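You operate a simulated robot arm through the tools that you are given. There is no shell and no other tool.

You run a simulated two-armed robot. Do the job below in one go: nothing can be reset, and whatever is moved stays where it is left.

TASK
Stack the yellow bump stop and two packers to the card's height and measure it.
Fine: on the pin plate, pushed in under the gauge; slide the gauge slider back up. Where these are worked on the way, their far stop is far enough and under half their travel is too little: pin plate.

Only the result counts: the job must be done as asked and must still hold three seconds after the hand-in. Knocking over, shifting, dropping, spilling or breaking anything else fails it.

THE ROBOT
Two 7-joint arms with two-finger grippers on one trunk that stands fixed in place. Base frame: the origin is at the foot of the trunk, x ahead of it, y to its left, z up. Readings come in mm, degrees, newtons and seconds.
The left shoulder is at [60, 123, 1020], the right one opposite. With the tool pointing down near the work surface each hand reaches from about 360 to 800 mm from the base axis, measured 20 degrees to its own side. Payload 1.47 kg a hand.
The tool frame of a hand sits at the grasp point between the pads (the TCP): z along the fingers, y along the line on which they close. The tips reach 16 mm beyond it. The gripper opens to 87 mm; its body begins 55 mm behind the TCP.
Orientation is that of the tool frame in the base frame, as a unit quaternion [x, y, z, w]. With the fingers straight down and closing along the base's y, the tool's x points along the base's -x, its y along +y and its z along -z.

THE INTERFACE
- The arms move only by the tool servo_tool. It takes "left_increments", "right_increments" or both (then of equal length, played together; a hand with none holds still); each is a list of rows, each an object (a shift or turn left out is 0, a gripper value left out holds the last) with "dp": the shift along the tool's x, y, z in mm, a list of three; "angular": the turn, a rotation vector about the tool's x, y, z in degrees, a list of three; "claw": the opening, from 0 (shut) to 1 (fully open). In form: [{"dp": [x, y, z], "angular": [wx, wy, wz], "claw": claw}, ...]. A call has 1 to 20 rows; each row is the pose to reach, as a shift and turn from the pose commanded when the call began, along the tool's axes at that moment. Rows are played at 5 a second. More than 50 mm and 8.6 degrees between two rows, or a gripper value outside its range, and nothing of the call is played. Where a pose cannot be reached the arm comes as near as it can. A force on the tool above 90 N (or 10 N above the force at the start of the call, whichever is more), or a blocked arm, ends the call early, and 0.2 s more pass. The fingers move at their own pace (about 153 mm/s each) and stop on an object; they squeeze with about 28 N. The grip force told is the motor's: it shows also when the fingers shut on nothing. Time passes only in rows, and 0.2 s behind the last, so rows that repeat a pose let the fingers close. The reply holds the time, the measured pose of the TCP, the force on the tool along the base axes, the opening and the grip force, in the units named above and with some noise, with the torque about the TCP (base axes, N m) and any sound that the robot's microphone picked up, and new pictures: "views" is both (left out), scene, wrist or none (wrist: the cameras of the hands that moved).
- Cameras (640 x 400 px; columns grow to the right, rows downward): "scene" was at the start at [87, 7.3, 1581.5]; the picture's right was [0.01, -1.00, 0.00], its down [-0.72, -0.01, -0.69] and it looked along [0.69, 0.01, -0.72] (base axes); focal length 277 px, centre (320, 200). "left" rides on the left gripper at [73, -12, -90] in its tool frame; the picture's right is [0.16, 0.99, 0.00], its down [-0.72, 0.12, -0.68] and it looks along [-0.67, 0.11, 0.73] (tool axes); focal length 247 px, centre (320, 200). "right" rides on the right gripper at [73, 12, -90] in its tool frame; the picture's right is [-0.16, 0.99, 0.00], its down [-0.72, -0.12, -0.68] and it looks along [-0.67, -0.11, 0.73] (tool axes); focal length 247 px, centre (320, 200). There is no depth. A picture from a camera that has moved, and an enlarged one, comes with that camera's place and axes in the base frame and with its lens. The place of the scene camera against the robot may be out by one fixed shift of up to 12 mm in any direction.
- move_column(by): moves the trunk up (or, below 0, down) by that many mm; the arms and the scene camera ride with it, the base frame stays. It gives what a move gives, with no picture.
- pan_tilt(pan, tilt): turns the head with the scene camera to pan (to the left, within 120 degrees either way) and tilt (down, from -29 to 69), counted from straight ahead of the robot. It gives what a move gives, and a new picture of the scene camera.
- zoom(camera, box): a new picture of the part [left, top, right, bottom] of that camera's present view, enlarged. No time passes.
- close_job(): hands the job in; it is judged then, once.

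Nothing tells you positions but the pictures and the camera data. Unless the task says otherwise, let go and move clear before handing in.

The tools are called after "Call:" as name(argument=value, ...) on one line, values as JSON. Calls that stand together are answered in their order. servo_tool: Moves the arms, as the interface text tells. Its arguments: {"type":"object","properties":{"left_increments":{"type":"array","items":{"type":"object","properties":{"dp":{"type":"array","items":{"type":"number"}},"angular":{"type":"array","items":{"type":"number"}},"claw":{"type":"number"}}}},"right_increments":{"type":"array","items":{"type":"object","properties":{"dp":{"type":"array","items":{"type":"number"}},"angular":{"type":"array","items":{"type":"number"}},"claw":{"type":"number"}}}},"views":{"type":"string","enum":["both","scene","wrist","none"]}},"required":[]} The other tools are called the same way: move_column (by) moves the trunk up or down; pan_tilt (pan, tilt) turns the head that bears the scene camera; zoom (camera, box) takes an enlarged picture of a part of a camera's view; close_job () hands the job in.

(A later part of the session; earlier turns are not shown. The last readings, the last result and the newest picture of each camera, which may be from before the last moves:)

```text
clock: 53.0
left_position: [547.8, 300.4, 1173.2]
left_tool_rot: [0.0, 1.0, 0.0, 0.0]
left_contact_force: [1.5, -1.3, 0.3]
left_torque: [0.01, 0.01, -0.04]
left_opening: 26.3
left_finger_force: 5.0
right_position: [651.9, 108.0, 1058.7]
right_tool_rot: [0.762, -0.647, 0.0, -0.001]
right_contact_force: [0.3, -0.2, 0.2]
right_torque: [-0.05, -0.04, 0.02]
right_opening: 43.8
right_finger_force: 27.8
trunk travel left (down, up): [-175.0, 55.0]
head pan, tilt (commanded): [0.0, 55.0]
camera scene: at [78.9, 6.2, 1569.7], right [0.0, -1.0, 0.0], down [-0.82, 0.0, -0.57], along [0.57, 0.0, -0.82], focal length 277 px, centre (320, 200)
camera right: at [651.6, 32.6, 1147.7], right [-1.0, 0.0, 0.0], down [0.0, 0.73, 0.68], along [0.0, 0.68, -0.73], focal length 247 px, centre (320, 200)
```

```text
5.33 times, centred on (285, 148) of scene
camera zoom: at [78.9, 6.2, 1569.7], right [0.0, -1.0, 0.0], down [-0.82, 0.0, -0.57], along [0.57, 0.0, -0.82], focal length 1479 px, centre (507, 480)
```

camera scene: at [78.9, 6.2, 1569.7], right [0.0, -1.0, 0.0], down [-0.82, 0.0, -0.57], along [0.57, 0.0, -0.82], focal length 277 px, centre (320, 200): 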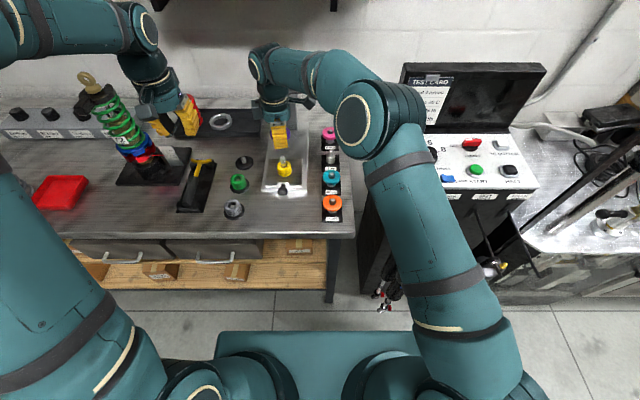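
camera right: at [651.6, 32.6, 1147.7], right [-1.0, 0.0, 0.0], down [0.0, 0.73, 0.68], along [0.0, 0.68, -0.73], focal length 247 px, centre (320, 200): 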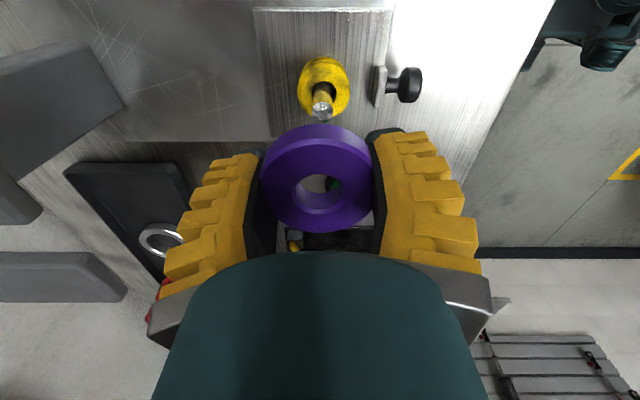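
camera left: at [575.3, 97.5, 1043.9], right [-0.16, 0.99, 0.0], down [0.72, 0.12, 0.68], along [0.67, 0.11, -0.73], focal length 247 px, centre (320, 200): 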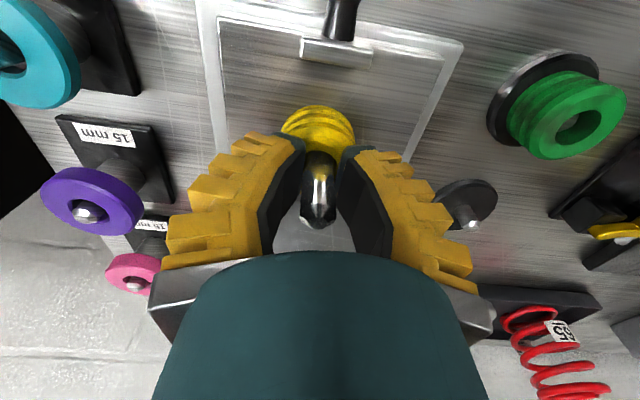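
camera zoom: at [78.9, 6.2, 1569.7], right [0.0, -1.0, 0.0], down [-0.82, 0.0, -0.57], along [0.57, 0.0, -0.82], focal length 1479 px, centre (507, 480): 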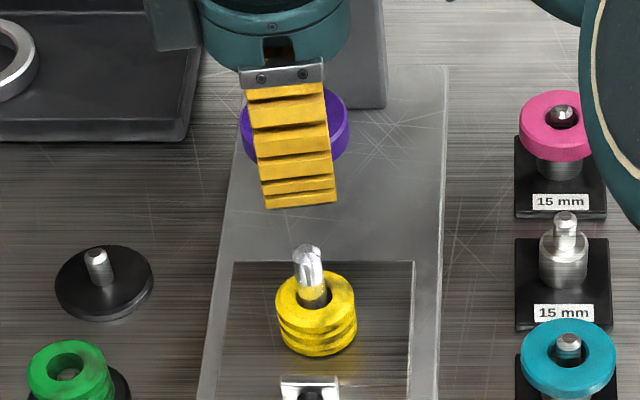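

Call:
servo_tool(right_increments=[{"dp": [-1.9, 1.7, 20], "claw": 0}, {"dp": [-1.9, 1.7, 45], "claw": 0}, {"dp": [-1.9, 1.7, 60], "claw": 0}, {"dp": [-1.9, 1.7, 60], "claw": 0}], views="wrist")

Call:
zoom(camera="right", box=[240, 60, 400, 240])

Call:
zoom(camera="scene", box=[260, 125, 310, 185])

```text
clock: 54.0
left_position: [546.8, 300.2, 1172.8]
left_tool_rot: [0.0, 1.0, -0.001, 0.0]
left_contact_force: [0.7, 0.4, -0.2]
left_torque: [-0.02, -0.03, 0.0]
left_opening: 26.3
left_finger_force: 4.4
right_position: [651.1, 110.2, 1001.6]
right_tool_rot: [0.762, -0.648, 0.0, 0.0]
right_contact_force: [-0.6, 0.2, -0.6]
right_torque: [0.01, -0.02, 0.02]
right_opening: 43.8
right_finger_force: 28.1
trunk travel left (down, up): [-175.0, 55.0]
head pan, tilt (commanded): [0.0, 55.0]
camera right: at [650.5, 35.6, 1088.5], right [-1.0, 0.0, 0.0], down [0.0, 0.73, 0.68], along [0.0, 0.68, -0.73], focal length 247 px, centre (320, 200)
```

right: 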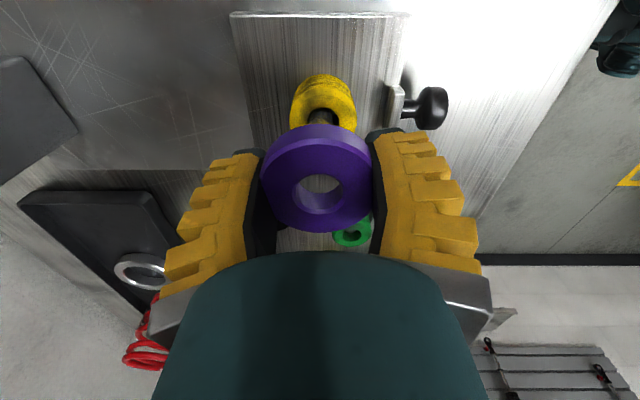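

```text
2.22 times, centred on (320, 150) of right
camera zoom: at [650.5, 35.6, 1088.5], right [-1.0, 0.0, 0.0], down [0.0, 0.73, 0.68], along [0.0, 0.68, -0.73], focal length 549 px, centre (320, 311)
```

zoom: 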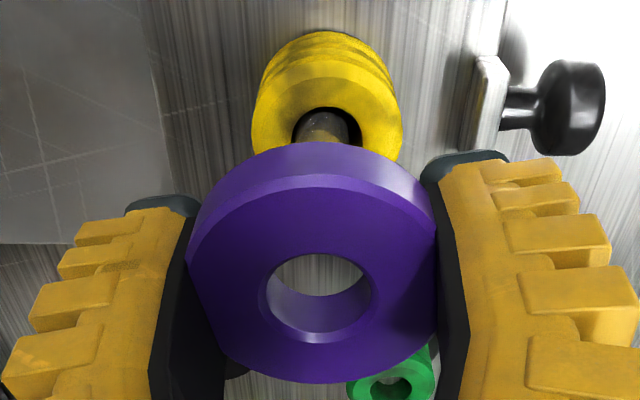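

```text
6.67 times, centred on (285, 155) of scene
camera zoom: at [78.6, 6.7, 1569.8], right [0.0, -1.0, 0.0], down [-0.82, 0.0, -0.57], along [0.57, 0.0, -0.82], focal length 1848 px, centre (553, 500)
```

zoom: 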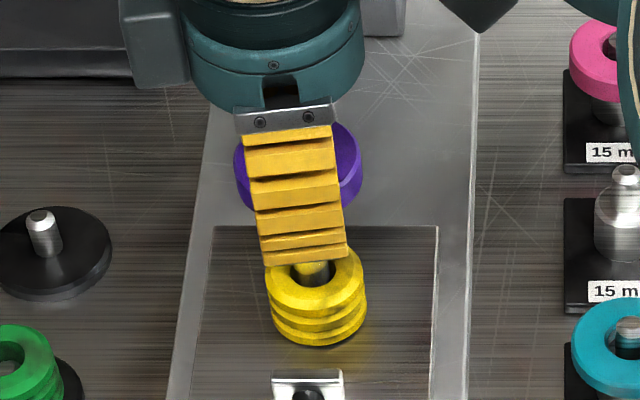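

The packer is aligned with the pin to within about 1 mm in both views. Lowering it onto the stop.

Call:
servo_tool(right_increments=[{"dp": [0, 0, 6], "claw": 0}, {"dp": [0, 0, 12], "claw": 0}, {"dp": [0, 0, 18], "claw": 0}, {"dp": [0, 0, 24], "claw": 0}, {"dp": [0, 0, 30], "claw": 0}, {"dp": [0, 0, 30], "claw": 0}], views="wrist")

Call:
zoom(camera="scene", box=[260, 125, 310, 185])

```text
clock: 55.4
left_position: [547.7, 301.5, 1172.2]
left_tool_rot: [0.0, 1.0, 0.0, 0.0]
left_contact_force: [-0.5, 0.3, 0.8]
left_torque: [0.03, 0.03, 0.04]
left_opening: 26.2
left_finger_force: 4.7
right_position: [648.2, 111.2, 969.4]
right_tool_rot: [0.762, -0.647, 0.0, 0.0]
right_contact_force: [-0.2, 0.7, 0.5]
right_torque: [0.0, 0.02, 0.01]
right_opening: 43.7
right_finger_force: 27.9
trunk travel left (down, up): [-175.0, 55.0]
head pan, tilt (commanded): [0.0, 55.0]
camera right: at [647.9, 36.9, 1058.0], right [-1.0, 0.0, 0.0], down [0.0, 0.73, 0.68], along [0.0, 0.68, -0.73], focal length 247 px, centre (320, 200)
```

right: 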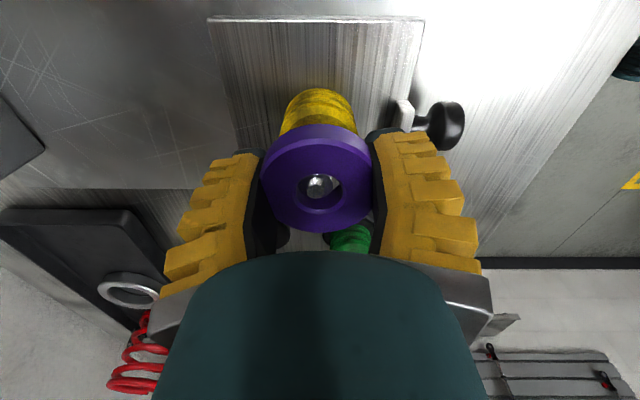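

```text
6.67 times, centred on (285, 155) of scene
camera zoom: at [78.7, 6.6, 1569.8], right [0.0, -1.0, 0.0], down [-0.82, 0.0, -0.57], along [0.57, 0.0, -0.82], focal length 1848 px, centre (553, 500)
```

zoom: 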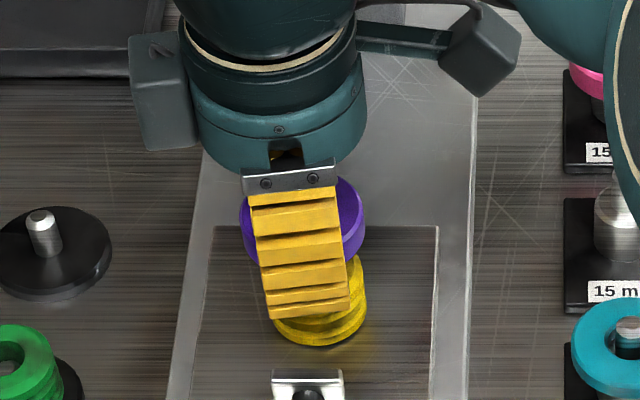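

Call:
servo_tool(right_increments=[{"dp": [0.2, -1, 6], "claw": 0}, {"dp": [0.2, -1, 12], "claw": 0}, {"dp": [0.2, -1, 17], "claw": 0}, {"dp": [0.2, -1, 21], "claw": 0}, {"dp": [0.2, -1, 21], "claw": 0}], views="wrist")

Call:
zoom(camera="right", box=[240, 80, 400, 260])

Call:
zoom(camera="scene", box=[260, 125, 310, 185])

```text
clock: 56.6
left_position: [546.4, 302.6, 1173.1]
left_tool_rot: [0.0, 1.0, 0.0, -0.001]
left_contact_force: [-0.5, -0.9, 0.6]
left_torque: [-0.02, -0.01, -0.01]
left_opening: 26.5
left_finger_force: 4.7
right_position: [649.4, 111.5, 948.7]
right_tool_rot: [0.762, -0.647, 0.0, -0.001]
right_contact_force: [-0.1, 0.6, -0.1]
right_torque: [0.0, -0.02, 0.04]
right_opening: 43.5
right_finger_force: 28.1
trunk travel left (down, up): [-175.0, 55.0]
head pan, tilt (commanded): [0.0, 55.0]
camera right: at [649.6, 36.8, 1037.4], right [-1.0, 0.0, 0.0], down [0.0, 0.73, 0.68], along [0.0, 0.68, -0.73], focal length 247 px, centre (320, 200)
```

right: 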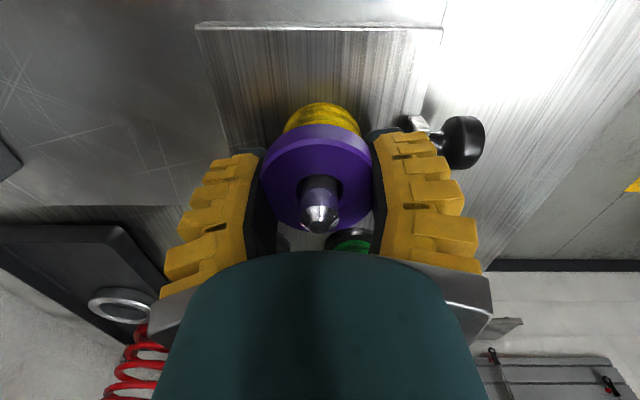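

```text
2.22 times, centred on (320, 170) of right
camera zoom: at [649.6, 36.8, 1037.4], right [-1.0, 0.0, 0.0], down [0.0, 0.73, 0.68], along [0.0, 0.68, -0.73], focal length 549 px, centre (320, 267)
```

zoom: 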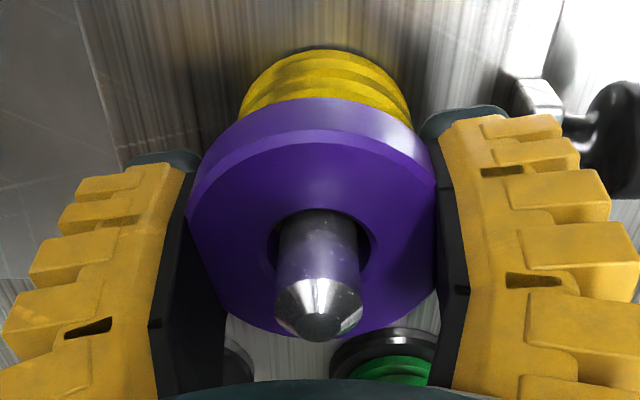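

```text
6.67 times, centred on (285, 155) of scene
camera zoom: at [78.7, 6.5, 1569.8], right [0.0, -1.0, 0.0], down [-0.82, 0.0, -0.57], along [0.57, 0.0, -0.82], focal length 1848 px, centre (553, 500)
```

zoom: 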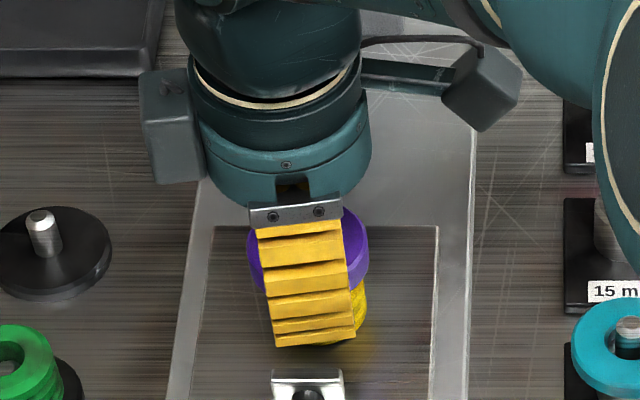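

Call:
servo_tool(right_increments=[{"dp": [0, 0, 2], "claw": 0}, {"dp": [0, 0, 4], "claw": 0}, {"dp": [0, 0, 4], "claw": 0}], views="none")

```text
clock: 57.4
left_position: [546.6, 300.5, 1173.4]
left_tool_rot: [0.0, 1.0, 0.0, 0.0]
left_contact_force: [0.0, -1.2, 0.5]
left_torque: [0.0, 0.01, 0.04]
left_opening: 26.4
left_finger_force: 4.3
right_position: [648.7, 111.2, 945.8]
right_tool_rot: [0.762, -0.648, 0.001, -0.001]
right_contact_force: [1.8, 0.8, 7.5]
right_torque: [-0.06, -0.12, 0.03]
right_opening: 44.0
right_finger_force: 27.8
trunk travel left (down, up): [-175.0, 55.0]
head pan, tilt (commanded): [0.0, 55.0]
```

Contact at TCP z ≈ 946 matches a stop top at 938. Releasing and rising.

Call:
servo_tool(right_increments=[{"dp": [0, 0, -1], "claw": 0.3}, {"dp": [0, 0, -1], "claw": 0.68}, {"dp": [0, 0, -1], "claw": 0.68}, {"dp": [0, 0, -25], "claw": 0.68}, {"dp": [0, 0, -60], "claw": 0.68}, {"dp": [0, 0, -100], "claw": 0.68}, {"dp": [35, -8, -110], "claw": 0.68}, {"dp": [80, -18, -110], "claw": 0.68}, {"dp": [80, -18, -110], "claw": 0.68}], views="both")

Call:
zoom(camera="right", box=[240, 40, 420, 220])

Call:
zoom(camera="scene", box=[255, 125, 345, 215])

```text
clock: 59.4
left_position: [547.2, 302.5, 1172.2]
left_tool_rot: [0.0, 1.0, 0.0, 0.0]
left_contact_force: [-0.1, 0.7, -0.8]
left_torque: [-0.01, 0.01, -0.01]
left_opening: 26.4
left_finger_force: 4.7
right_position: [678.6, 31.9, 1056.3]
right_tool_rot: [0.762, -0.647, 0.001, 0.0]
right_contact_force: [0.0, 0.9, 0.7]
right_torque: [0.0, -0.01, -0.03]
right_opening: 63.9
right_finger_force: 3.6
trunk travel left (down, up): [-175.0, 55.0]
head pan, tilt (commanded): [0.0, 55.0]
camera scene: at [78.7, 7.2, 1569.7], right [0.0, -1.0, 0.0], down [-0.82, 0.0, -0.57], along [0.57, 0.0, -0.82], focal length 277 px, centre (320, 200)
camera right: at [679.0, -42.8, 1143.9], right [-1.0, 0.0, 0.0], down [0.0, 0.73, 0.68], along [0.0, 0.68, -0.73], focal length 247 px, centre (320, 200)
```

scene: 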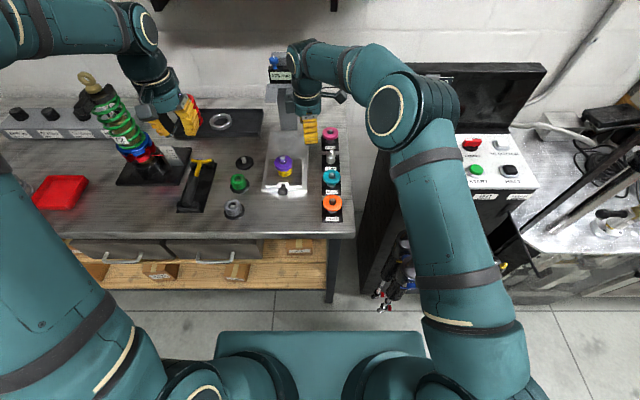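
right: 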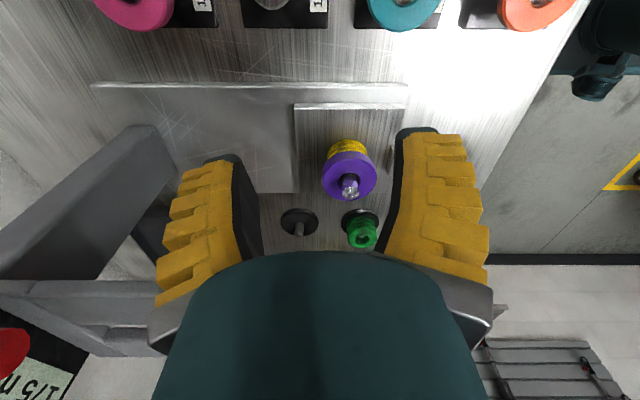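

```text
2.22 times, centred on (330, 130) of right
camera zoom: at [679.0, -42.8, 1143.9], right [-1.0, 0.0, 0.0], down [0.0, 0.73, 0.68], along [0.0, 0.68, -0.73], focal length 549 px, centre (298, 356)
```

zoom: 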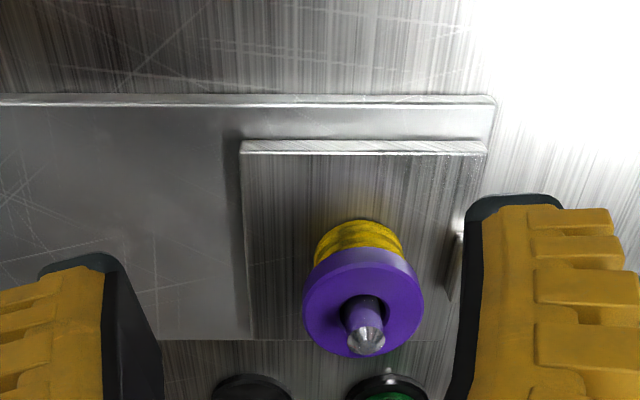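

```text
4.44 times, centred on (300, 170) of scene
camera zoom: at [78.7, 7.2, 1569.7], right [0.0, -1.0, 0.0], down [-0.82, 0.0, -0.57], along [0.57, 0.0, -0.82], focal length 1232 px, centre (409, 333)
```

zoom: 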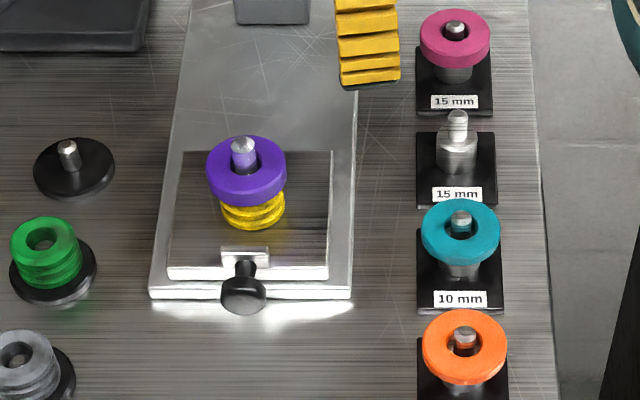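

The purple packer sits on the stop, round the pin. Now the right hand goes for the pink packer, first back to y ≈ -37 to stay clear of the gauge's red handle, then outward in x.

Call:
servo_tool(right_increments=[{"dp": [35, 6, 0]}, {"dp": [68, 11, 0]}, {"dp": [73, -20, 0]}, {"dp": [78, -50, 5]}, {"dp": [84, -85, 15]}, {"dp": [86, -100, 20]}, {"dp": [86, -100, 20]}], views="both")

Call:
zoom(camera="right", box=[220, 20, 420, 200])

Call:
zoom(camera="scene", box=[250, 40, 370, 160])

```text
clock: 61.0
left_position: [547.2, 300.5, 1172.7]
left_tool_rot: [0.0, 1.0, 0.0, 0.0]
left_contact_force: [-0.1, -0.8, 0.8]
left_torque: [-0.01, 0.0, -0.03]
left_opening: 26.4
left_finger_force: 5.2
right_position: [746.4, -38.0, 1041.4]
right_tool_rot: [0.762, -0.647, 0.0, 0.0]
right_contact_force: [0.0, -0.2, -0.3]
right_torque: [0.01, 0.01, -0.01]
right_opening: 63.7
right_finger_force: 3.4
right hand out of reach, approached as far as the arm can: row 5, 6, 7
trunk travel left (down, up): [-175.0, 55.0]
head pan, tilt (commanded): [0.0, 55.0]
camera scene: at [78.3, 6.4, 1569.8], right [0.0, -1.0, 0.0], down [-0.82, 0.0, -0.57], along [0.57, 0.0, -0.82], focal length 277 px, centre (320, 200)
camera right: at [745.2, -112.9, 1130.1], right [-1.0, 0.0, 0.0], down [0.0, 0.73, 0.68], along [0.0, 0.68, -0.73], focal length 247 px, centre (320, 200)
```

scene: 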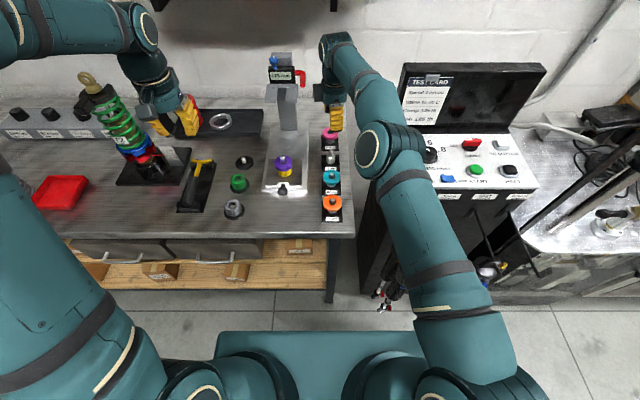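
right: 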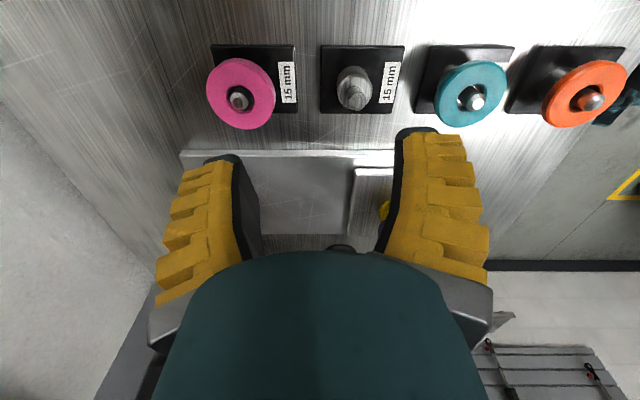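

```text
2.22 times, centred on (320, 110) of right
camera zoom: at [745.2, -112.9, 1130.1], right [-1.0, 0.0, 0.0], down [0.0, 0.73, 0.68], along [0.0, 0.68, -0.73], focal length 549 px, centre (320, 400)
```

zoom: 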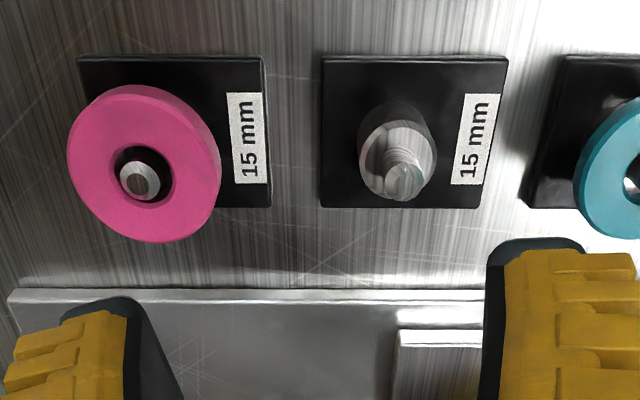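

```text
3.33 times, centred on (310, 100) of scene
camera zoom: at [78.3, 6.4, 1569.8], right [0.0, -1.0, 0.0], down [-0.82, 0.0, -0.57], along [0.57, 0.0, -0.82], focal length 924 px, centre (353, 533)
```

zoom: 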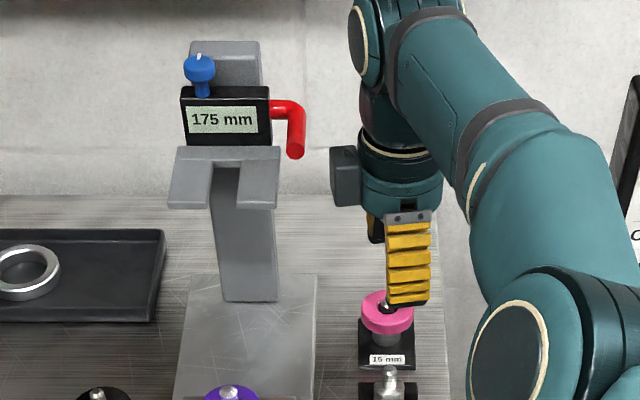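

Straight down, the pink packer is about 45 mm beyond reach. I'll turn the right hand back so the fingers close along y, then tilt it about 25° forward; the pads stay in their own plane, so the packer can still be held level.

Call:
servo_tool(right_increments=[{"dp": [0, 30, -25]}, {"dp": [0, 70, -50]}, {"dp": [0, 70, -50]}], views="none")

```text
clock: 61.8
left_position: [547.7, 300.2, 1172.2]
left_tool_rot: [0.0, 1.0, 0.0, 0.0]
left_contact_force: [-0.7, 0.4, -0.6]
left_torque: [0.0, -0.01, 0.01]
left_opening: 26.3
left_finger_force: 4.8
right_position: [678.4, -49.5, 1091.0]
right_tool_rot: [0.762, -0.647, 0.001, 0.0]
right_contact_force: [-0.1, 0.2, 0.2]
right_torque: [0.02, 0.03, -0.04]
right_opening: 63.8
right_finger_force: 2.8
trunk travel left (down, up): [-175.0, 55.0]
head pan, tilt (commanded): [0.0, 55.0]
```

Call:
servo_tool(right_increments=[{"angular": [0, 0, 8.28]}, {"angular": [0, 0, 16.56]}, {"angular": [0, 0, 24.83]}, {"angular": [0, 0, 33.11]}, {"angular": [0, 0, 41.39]}, {"angular": [0, 0, 49.67]}, {"angular": [0, 0, 57.94]}, {"angular": [0, 0, 66.22]}, {"angular": [0, 0, 74.5]}, {"angular": [0, 0, 82.78]}, {"angular": [0, 0, 91.05]}, {"angular": [0, 0, 99.33]}, {"angular": [0, 0, 99.33]}], views="none")

```text
clock: 64.6
left_position: [547.5, 301.5, 1171.5]
left_tool_rot: [0.0, 1.0, 0.0, 0.0]
left_contact_force: [-0.2, -0.7, 0.2]
left_torque: [-0.03, -0.01, 0.0]
left_opening: 26.3
left_finger_force: 5.2
right_position: [672.8, -47.9, 1090.0]
right_tool_rot: [0.001, 1.0, -0.001, 0.0]
right_contact_force: [0.1, 0.0, 0.9]
right_torque: [-0.01, 0.03, -0.01]
right_opening: 63.7
right_finger_force: 3.2
trunk travel left (down, up): [-175.0, 55.0]
head pan, tilt (commanded): [0.0, 55.0]
```

Call:
servo_tool(right_increments=[{"dp": [-15, 3, 5], "angular": [0, -6.25, 0], "claw": 0.68}, {"dp": [-30, 5, 10], "angular": [0, -12.5, 0], "claw": 0.68}, {"dp": [-45, 8, 20], "angular": [0, -18.75, 0], "claw": 0.68}, {"dp": [-65, 11, 30], "angular": [0, -25, 0], "claw": 0.68}, {"dp": [-90, 11, 45], "angular": [0, -25, 0], "claw": 0.68}, {"dp": [-90, 11, 45], "angular": [0, -25, 0], "claw": 0.68}], views="both")

Call:
zoom(camera="right", box=[220, 60, 420, 240])

Call:
zoom(camera="scene", box=[250, 40, 370, 160])

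```text
clock: 66.0
left_position: [546.6, 300.8, 1173.2]
left_tool_rot: [0.0, 1.0, 0.0, 0.001]
left_contact_force: [-0.5, 0.5, 0.5]
left_torque: [0.03, -0.02, -0.02]
left_opening: 26.2
left_finger_force: 4.5
right_position: [764.0, -35.5, 1048.9]
right_tool_rot: [-0.001, 0.976, 0.0, 0.217]
right_contact_force: [0.9, -0.4, 0.3]
right_torque: [-0.01, -0.03, -0.02]
right_opening: 63.7
right_finger_force: 3.2
trunk travel left (down, up): [-175.0, 55.0]
head pan, tilt (commanded): [0.0, 55.0]
camera scene: at [77.4, 6.8, 1569.9], right [0.0, -1.0, 0.0], down [-0.82, 0.0, -0.57], along [0.57, 0.0, -0.82], focal length 277 px, centre (320, 200)
camera right: at [659.0, -25.9, 1098.0], right [0.14, 0.99, 0.07], down [0.37, -0.12, 0.92], along [0.92, -0.11, -0.38], focal length 247 px, centre (320, 200)
```

scene: 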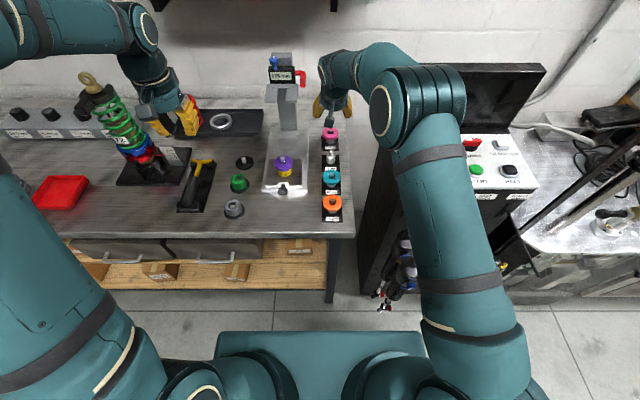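
right: 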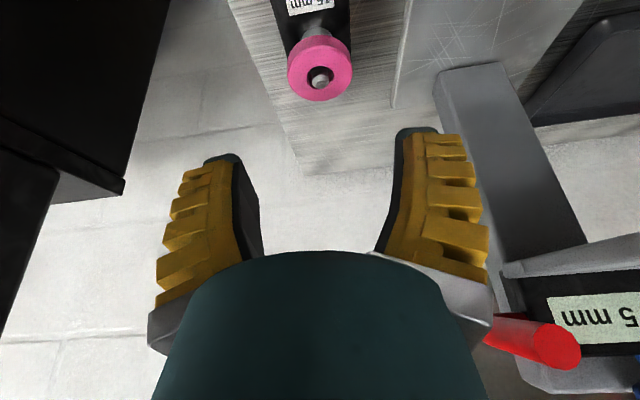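

```text
2.22 times, centred on (320, 150) of right
camera zoom: at [659.0, -25.9, 1098.0], right [0.14, 0.99, 0.07], down [0.37, -0.12, 0.92], along [0.92, -0.11, -0.38], focal length 549 px, centre (320, 311)
```

zoom: 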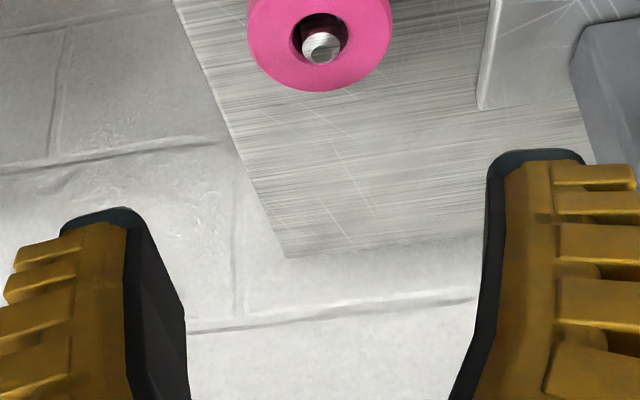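

```text
3.33 times, centred on (310, 100) of scene
camera zoom: at [77.4, 6.8, 1569.9], right [0.0, -1.0, 0.0], down [-0.82, 0.0, -0.57], along [0.57, 0.0, -0.82], focal length 924 px, centre (353, 533)
```

zoom: 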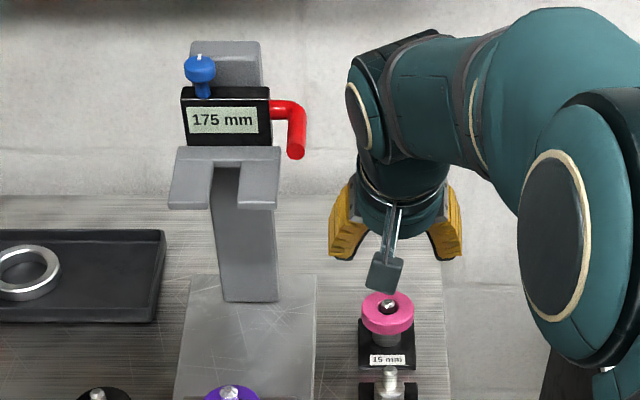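

With the tilt the hand reaches. The pink packer is at about (810.5, -36.5, 925.5), so I'll approach along the tool axis to just above it.

Call:
servo_tool(right_increments=[{"dp": [-1.5, 0, 32], "claw": 0.68}, {"dp": [-3, 0, 64], "claw": 0.68}, {"dp": [-4.4, 0.5, 90], "claw": 0.68}, {"dp": [-4.4, 0.5, 90], "claw": 0.68}], views="both")

Call:
zoom(camera="right", box=[220, 60, 420, 240])

Call:
zoom(camera="scene", box=[300, 80, 370, 160])

```text
clock: 67.0
left_position: [546.5, 301.9, 1171.5]
left_tool_rot: [0.001, 1.0, 0.0, 0.0]
left_contact_force: [-0.3, -0.5, 0.7]
left_torque: [-0.02, -0.03, 0.0]
left_opening: 26.4
left_finger_force: 4.4
right_position: [807.3, -39.0, 964.8]
right_tool_rot: [0.0, 0.976, -0.001, 0.217]
right_contact_force: [-0.7, 0.4, -0.9]
right_torque: [0.02, 0.02, -0.01]
right_opening: 63.9
right_finger_force: 3.6
trunk travel left (down, up): [-175.0, 55.0]
head pan, tilt (commanded): [0.0, 55.0]
camera scene: at [78.1, 6.6, 1569.8], right [0.0, -1.0, 0.0], down [-0.82, 0.0, -0.57], along [0.57, 0.0, -0.82], focal length 277 px, centre (320, 200)
camera right: at [702.0, -27.9, 1014.8], right [0.14, 0.99, 0.07], down [0.37, -0.12, 0.92], along [0.92, -0.11, -0.38], focal length 247 px, centre (320, 200)
```

scene: 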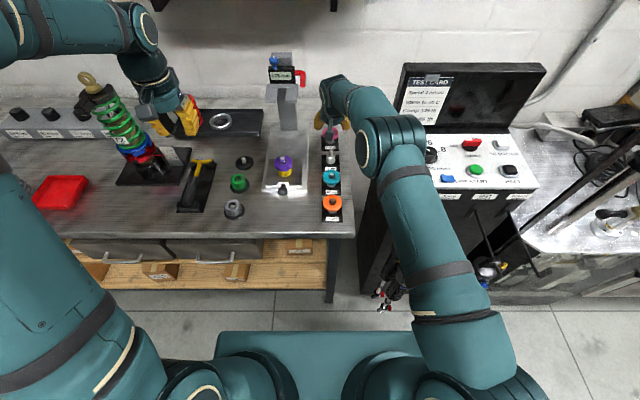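
right: 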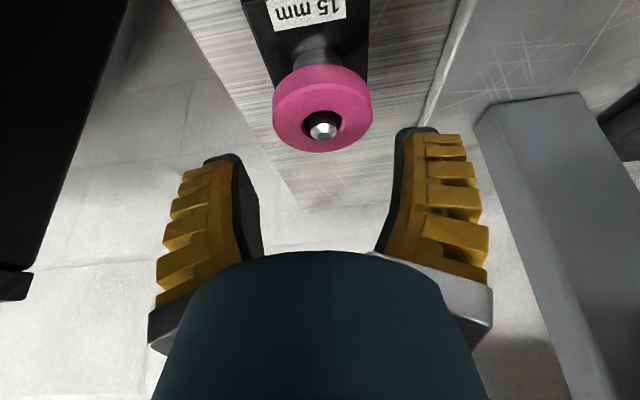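

```text
2.22 times, centred on (320, 150) of right
camera zoom: at [702.0, -27.9, 1014.8], right [0.14, 0.99, 0.07], down [0.37, -0.12, 0.92], along [0.92, -0.11, -0.38], focal length 549 px, centre (320, 311)
```

zoom: 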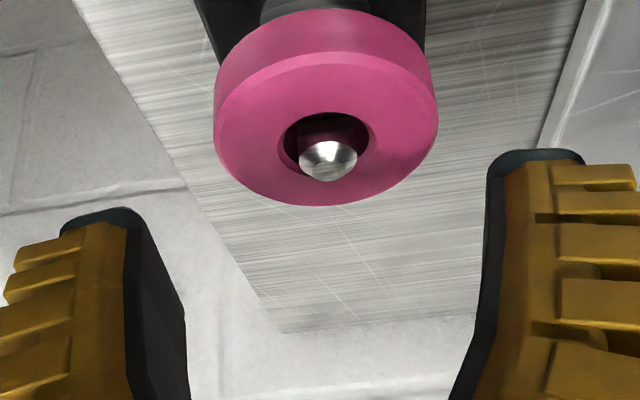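

```text
5.00 times, centred on (335, 120) of scene
camera zoom: at [78.1, 6.6, 1569.8], right [0.0, -1.0, 0.0], down [-0.82, 0.0, -0.57], along [0.57, 0.0, -0.82], focal length 1386 px, centre (245, 600)
```

zoom: 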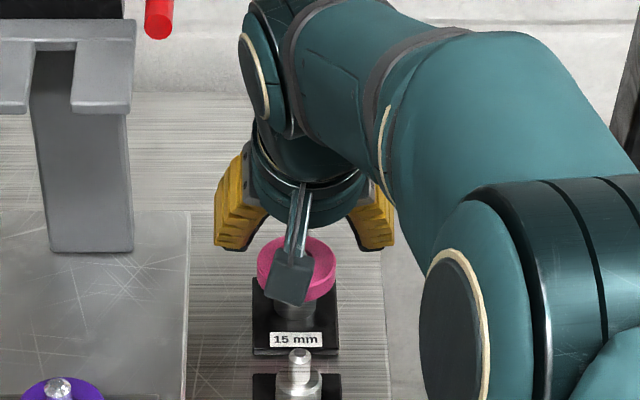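

Call:
servo_tool(right_increments=[{"dp": [1.3, 3.2, 10.4], "claw": 0.7}, {"dp": [7.7, 3.2, 24], "claw": 0.7}, {"dp": [15.3, 3.2, 40.3], "claw": 0.7}, {"dp": [15.3, 3.2, 40.3], "claw": 0.7}], views="wrist")

Call:
zoom(camera="right", box=[220, 60, 420, 260])

Call:
zoom(camera="scene", box=[300, 80, 370, 160])

```text
clock: 68.0
left_position: [546.8, 300.3, 1172.5]
left_tool_rot: [0.0, 1.0, 0.0, -0.001]
left_contact_force: [-0.6, -0.5, 0.8]
left_torque: [-0.02, -0.06, -0.02]
left_opening: 26.2
left_finger_force: 4.8
right_position: [808.5, -33.6, 925.6]
right_tool_rot: [0.0, 0.976, 0.0, 0.216]
right_contact_force: [-0.4, 0.5, 0.5]
right_torque: [0.01, -0.02, 0.04]
right_opening: 65.5
right_finger_force: 3.4
trunk travel left (down, up): [-175.0, 55.0]
head pan, tilt (commanded): [0.0, 55.0]
camera right: at [704.1, -23.8, 974.0], right [0.14, 0.99, 0.07], down [0.37, -0.12, 0.92], along [0.92, -0.11, -0.38], focal length 247 px, centre (320, 200)
```

right: 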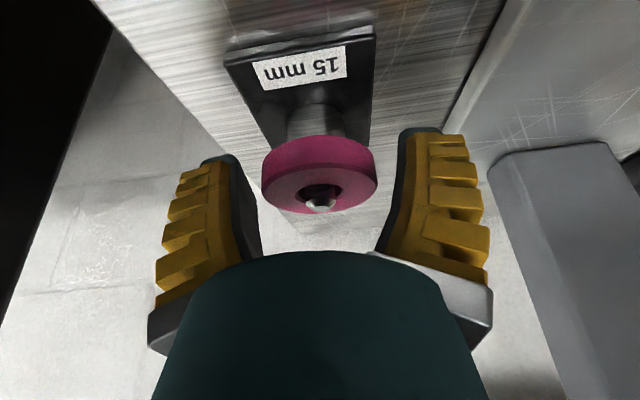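

```text
2.00 times, centred on (320, 160) of right
camera zoom: at [704.1, -23.8, 974.0], right [0.14, 0.99, 0.07], down [0.37, -0.12, 0.92], along [0.92, -0.11, -0.38], focal length 494 px, centre (320, 280)
```

zoom: 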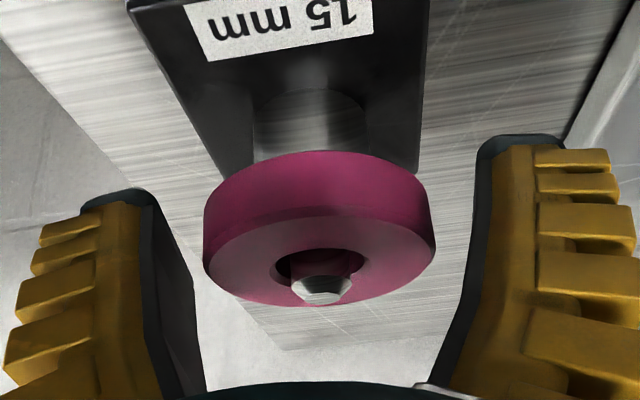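

```text
5.00 times, centred on (335, 120) of scene
camera zoom: at [78.4, 6.5, 1569.8], right [0.0, -1.0, 0.0], down [-0.82, 0.0, -0.57], along [0.57, 0.0, -0.82], focal length 1386 px, centre (245, 600)
```

zoom: 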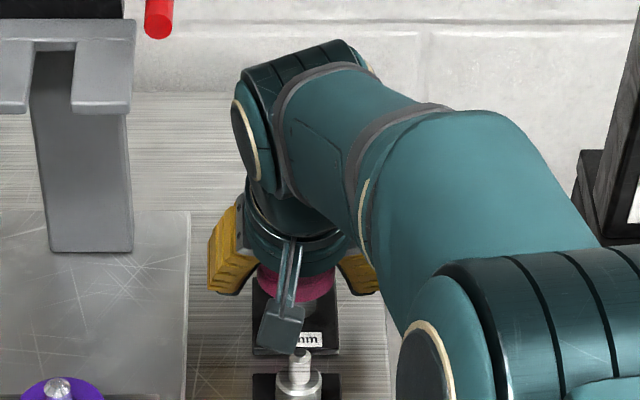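

The pink packer is centred between the fingers. Closing and lifting.

Call:
servo_tool(right_increments=[{"dp": [0, 0, 0], "claw": 0.4}, {"dp": [0, 0, 0], "claw": 0}, {"dp": [0, 0, 0], "claw": 0}, {"dp": [0, 0, 0], "claw": 0}], views="wrist")

```text
clock: 69.0
left_position: [546.9, 302.0, 1172.3]
left_tool_rot: [-0.001, 1.0, 0.0, 0.0]
left_contact_force: [0.5, -0.5, 0.3]
left_torque: [0.02, 0.02, -0.01]
left_opening: 26.3
left_finger_force: 5.0
right_position: [810.1, -34.7, 923.7]
right_tool_rot: [0.0, 0.976, 0.0, 0.216]
right_contact_force: [0.1, 0.2, 0.2]
right_torque: [0.0, 0.01, 0.03]
right_opening: 44.1
right_finger_force: 28.2
trunk travel left (down, up): [-175.0, 55.0]
head pan, tilt (commanded): [0.0, 55.0]
camera right: at [704.3, -23.7, 974.1], right [0.14, 0.99, 0.07], down [0.37, -0.12, 0.92], along [0.92, -0.11, -0.38], focal length 247 px, centre (320, 200)
```

right: 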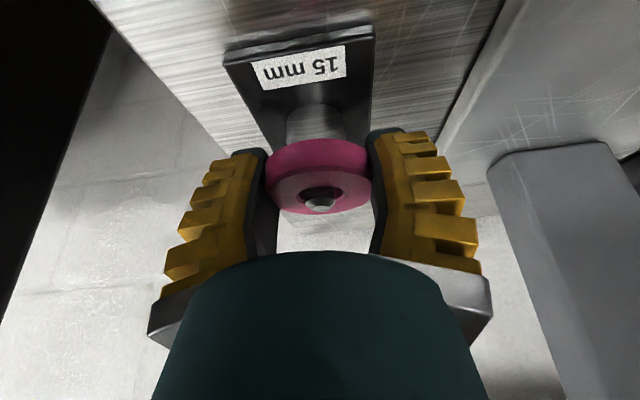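

Call:
servo_tool(right_increments=[{"dp": [-5.1, 0, -10.9], "claw": 0}, {"dp": [-11.8, 0, -25.4], "claw": 0}, {"dp": [-19, 0, -40.8], "claw": 0}, {"dp": [-5, 0, -60], "claw": 0}, {"dp": [10, 0, -90], "claw": 0}, {"dp": [27, 0, -119.6], "claw": 0}, {"dp": [27, 0, -119.6], "claw": 0}], views="both")

Call:
zoom(camera="right", box=[220, 80, 420, 260])

```text
clock: 70.6
left_position: [547.6, 300.4, 1172.1]
left_tool_rot: [-0.001, 1.0, 0.0, -0.001]
left_contact_force: [0.5, -0.2, -1.6]
left_torque: [0.01, -0.04, -0.02]
left_opening: 26.3
left_finger_force: 4.8
right_position: [734.3, -30.6, 1020.6]
right_tool_rot: [0.0, 0.976, 0.001, 0.217]
right_contact_force: [1.4, 0.2, -0.3]
right_torque: [0.0, 0.0, -0.02]
right_opening: 43.7
right_finger_force: 28.0
trunk travel left (down, up): [-175.0, 55.0]
head pan, tilt (commanded): [0.0, 55.0]
camera scene: at [79.9, 6.5, 1569.6], right [0.0, -1.0, 0.0], down [-0.82, 0.0, -0.57], along [0.57, 0.0, -0.82], focal length 277 px, centre (320, 200)
camera right: at [629.5, -20.4, 1069.0], right [0.14, 0.99, 0.07], down [0.37, -0.12, 0.92], along [0.92, -0.11, -0.38], focal length 247 px, centre (320, 200)
```

scene: 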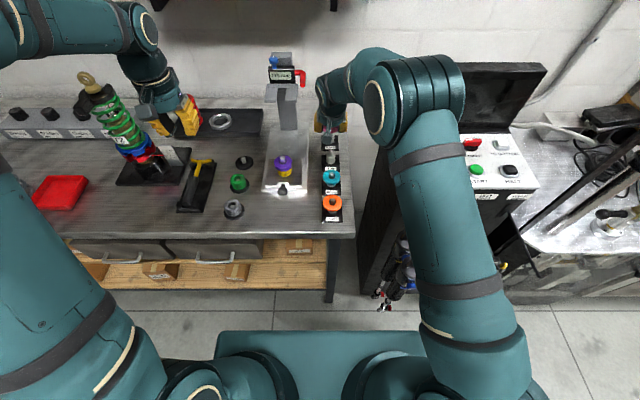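
right: 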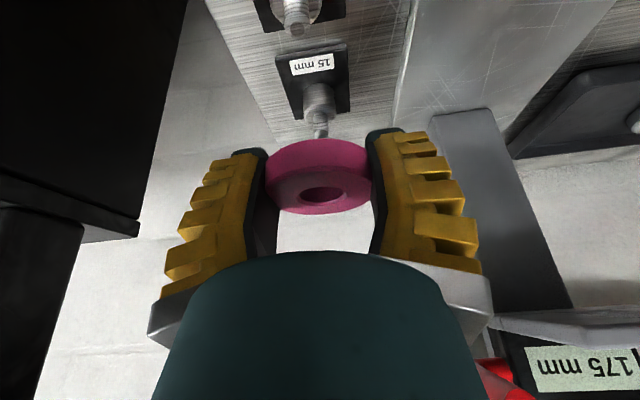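

```text
2.22 times, centred on (320, 170) of right
camera zoom: at [629.5, -20.4, 1069.0], right [0.14, 0.99, 0.07], down [0.37, -0.12, 0.92], along [0.92, -0.11, -0.38], focal length 549 px, centre (320, 267)
```

zoom: 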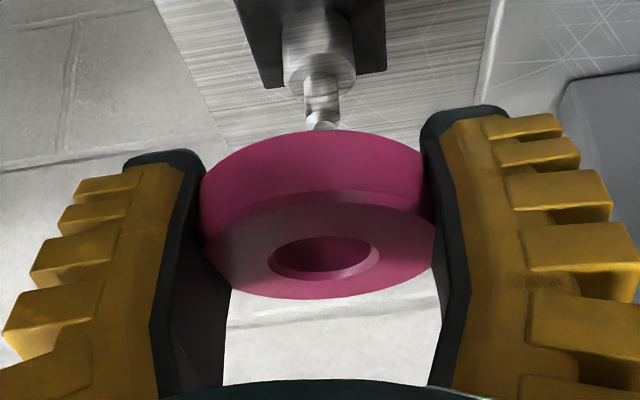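

The pink packer is held level. I'll set the left hand as a side-view camera from the +y side, then bring the packer over the pin.

Call:
servo_tool(left_increments=[{"dp": [-8.7, -4.3, 4.5], "angular": [0, 0, 8.28]}, {"dp": [-17.3, -8.5, 9], "angular": [0, 0, 16.56]}, {"dp": [-26, -12.8, 13.5], "angular": [0, 0, 24.83]}, {"dp": [-34.7, -17, 18], "angular": [0, 0, 33.11]}, {"dp": [-43.3, -21.3, 22.5], "angular": [0, 0, 41.39]}, {"dp": [-52, -25.5, 27], "angular": [0, 0, 49.67]}, {"dp": [-60.7, -29.8, 31.5], "angular": [0, 0, 57.94]}, {"dp": [-69.3, -34, 36], "angular": [0, 0, 66.22]}, {"dp": [-78, -38.3, 40.5], "angular": [0, 0, 74.5]}, {"dp": [-86.7, -42.5, 45], "angular": [0, 0, 82.78]}, {"dp": [-95.3, -46.8, 49.5], "angular": [0, 0, 91.05]}, {"dp": [-104, -51, 54], "angular": [0, 0, 99.33]}, {"dp": [-104, -51, 54], "angular": [0, 0, 99.33]}], views="wrist")

```text
clock: 73.4
left_position: [651.5, 249.4, 1119.8]
left_tool_rot: [0.763, 0.646, 0.0, 0.0]
left_contact_force: [0.0, 0.1, -0.7]
left_torque: [0.01, 0.03, -0.01]
left_opening: 26.5
left_finger_force: 5.1
right_position: [733.1, -30.7, 1019.8]
right_tool_rot: [-0.001, 0.976, 0.001, 0.216]
right_contact_force: [-0.2, 0.3, 0.3]
right_torque: [0.0, -0.01, -0.01]
right_opening: 43.8
right_finger_force: 28.0
trunk travel left (down, up): [-175.0, 55.0]
head pan, tilt (commanded): [0.0, 55.0]
camera left: at [652.9, 323.3, 1209.3], right [1.0, -0.01, 0.0], down [0.0, -0.73, 0.68], along [0.0, -0.68, -0.73], focal length 247 px, centre (320, 200)
```

left: 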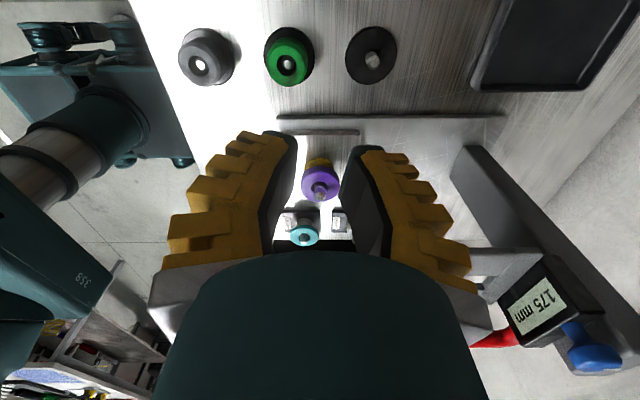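

Call:
servo_tool(right_increments=[{"dp": [14, 10, -20], "claw": 0}, {"dp": [34, 42, -40], "claw": 0}, {"dp": [50, 78, -45], "claw": 0}, {"dp": [62, 112, -50], "claw": 0}, {"dp": [68, 141, -50.5], "claw": 0}, {"dp": [68, 141, -50.5], "claw": 0}], views="both")

Call:
servo_tool(left_increments=[{"dp": [0, 0, 0], "claw": 0.7}, {"dp": [0, 0, 0], "claw": 1.0}], views="wrist")

Call:
zoom(camera="left", box=[280, 150, 360, 250])

Call:
zoom(camera="scene", box=[255, 110, 315, 185])

Call:
zoom(camera="right", box=[220, 60, 420, 260])

```text
clock: 74.8
left_position: [651.5, 250.5, 1119.8]
left_tool_rot: [0.762, 0.647, 0.0, 0.001]
left_contact_force: [-0.7, 0.2, -1.1]
left_torque: [-0.02, -0.01, -0.03]
left_opening: 26.5
left_finger_force: 5.1
right_position: [652.2, 107.8, 1037.2]
right_tool_rot: [0.001, 0.976, 0.0, 0.216]
right_contact_force: [-0.4, 0.1, 0.3]
right_torque: [0.0, -0.01, -0.01]
right_opening: 43.7
right_finger_force: 28.1
trunk travel left (down, up): [-175.0, 55.0]
head pan, tilt (commanded): [0.0, 55.0]
camera scene: at [78.6, 6.2, 1569.8], right [0.0, -1.0, 0.0], down [-0.82, 0.0, -0.57], along [0.57, 0.0, -0.82], focal length 277 px, centre (320, 200)
camera right: at [547.0, 118.2, 1087.2], right [0.14, 0.99, 0.07], down [0.37, -0.12, 0.92], along [0.92, -0.11, -0.38], focal length 247 px, centre (320, 200)
```

scene: 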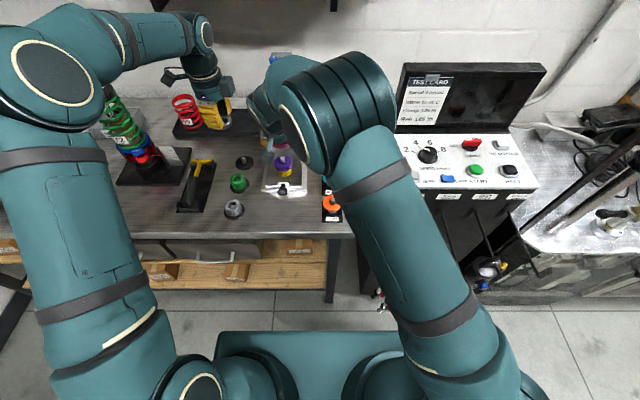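
right: 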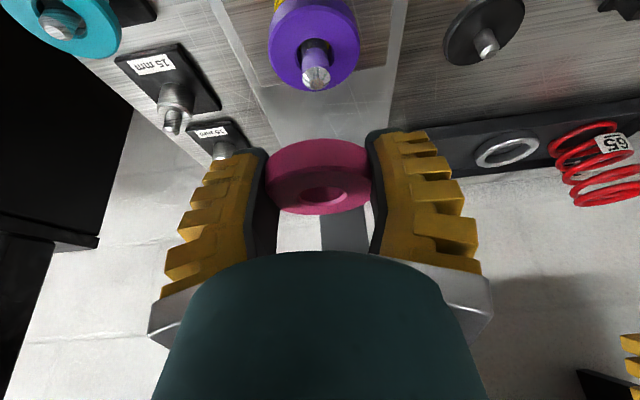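

```text
clock: 75.4
left_position: [650.9, 251.0, 1120.0]
left_tool_rot: [0.763, 0.647, 0.0, 0.0]
left_contact_force: [-0.1, 0.6, -0.2]
left_torque: [-0.04, -0.01, 0.01]
left_opening: 86.8
left_finger_force: 0.1
right_position: [651.2, 106.9, 1037.7]
right_tool_rot: [0.0, 0.976, 0.0, 0.216]
right_contact_force: [-0.1, -0.3, -0.3]
right_torque: [0.01, 0.02, 0.02]
right_opening: 43.8
right_finger_force: 27.9
trunk travel left (down, up): [-175.0, 55.0]
head pan, tilt (commanded): [0.0, 55.0]
camera left: at [653.0, 323.6, 1209.1], right [1.0, 0.0, 0.0], down [0.0, -0.73, 0.68], along [0.0, -0.68, -0.73], focal length 247 px, centre (320, 200)
```

left: 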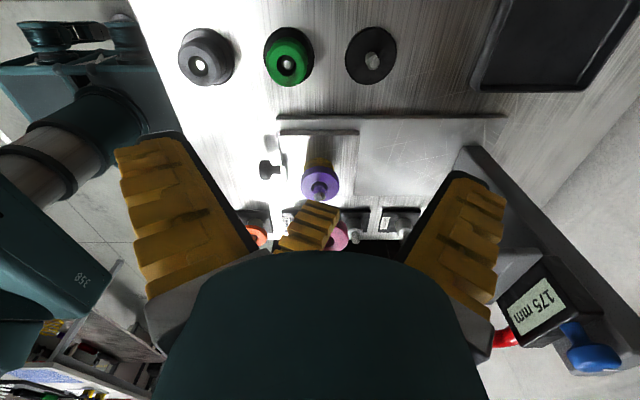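

```text
4.00 times, centred on (320, 200) of left
camera zoom: at [653.0, 323.6, 1209.1], right [1.0, 0.0, 0.0], down [0.0, -0.73, 0.68], along [0.0, -0.68, -0.73], focal length 988 px, centre (320, 200)
```

zoom: 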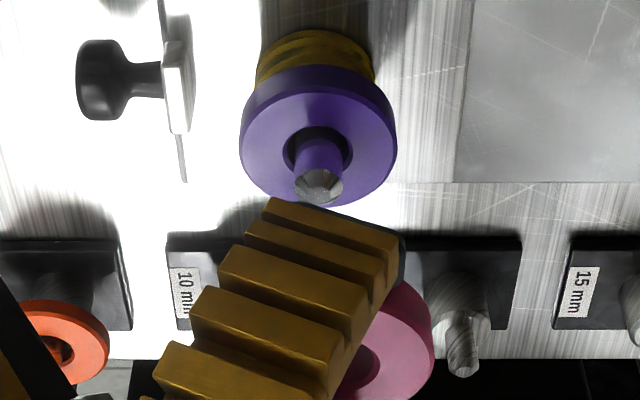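

```text
5.33 times, centred on (285, 148) of scene
camera zoom: at [78.8, 6.8, 1569.7], right [0.0, -1.0, 0.0], down [-0.82, 0.0, -0.57], along [0.57, 0.0, -0.82], focal length 1479 px, centre (507, 480)
```

zoom: 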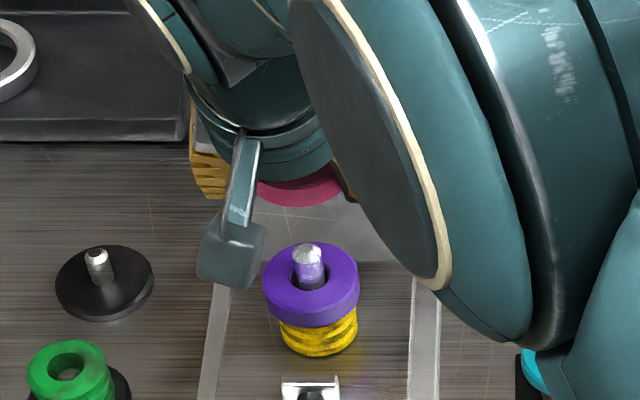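

```text
2.00 times, centred on (320, 160) of right
camera zoom: at [547.2, 118.2, 1087.0], right [0.14, 0.99, 0.07], down [0.37, -0.12, 0.92], along [0.92, -0.11, -0.38], focal length 494 px, centre (320, 280)
```

zoom: 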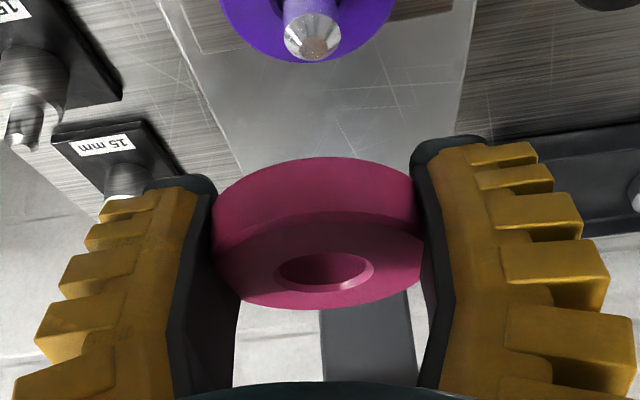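

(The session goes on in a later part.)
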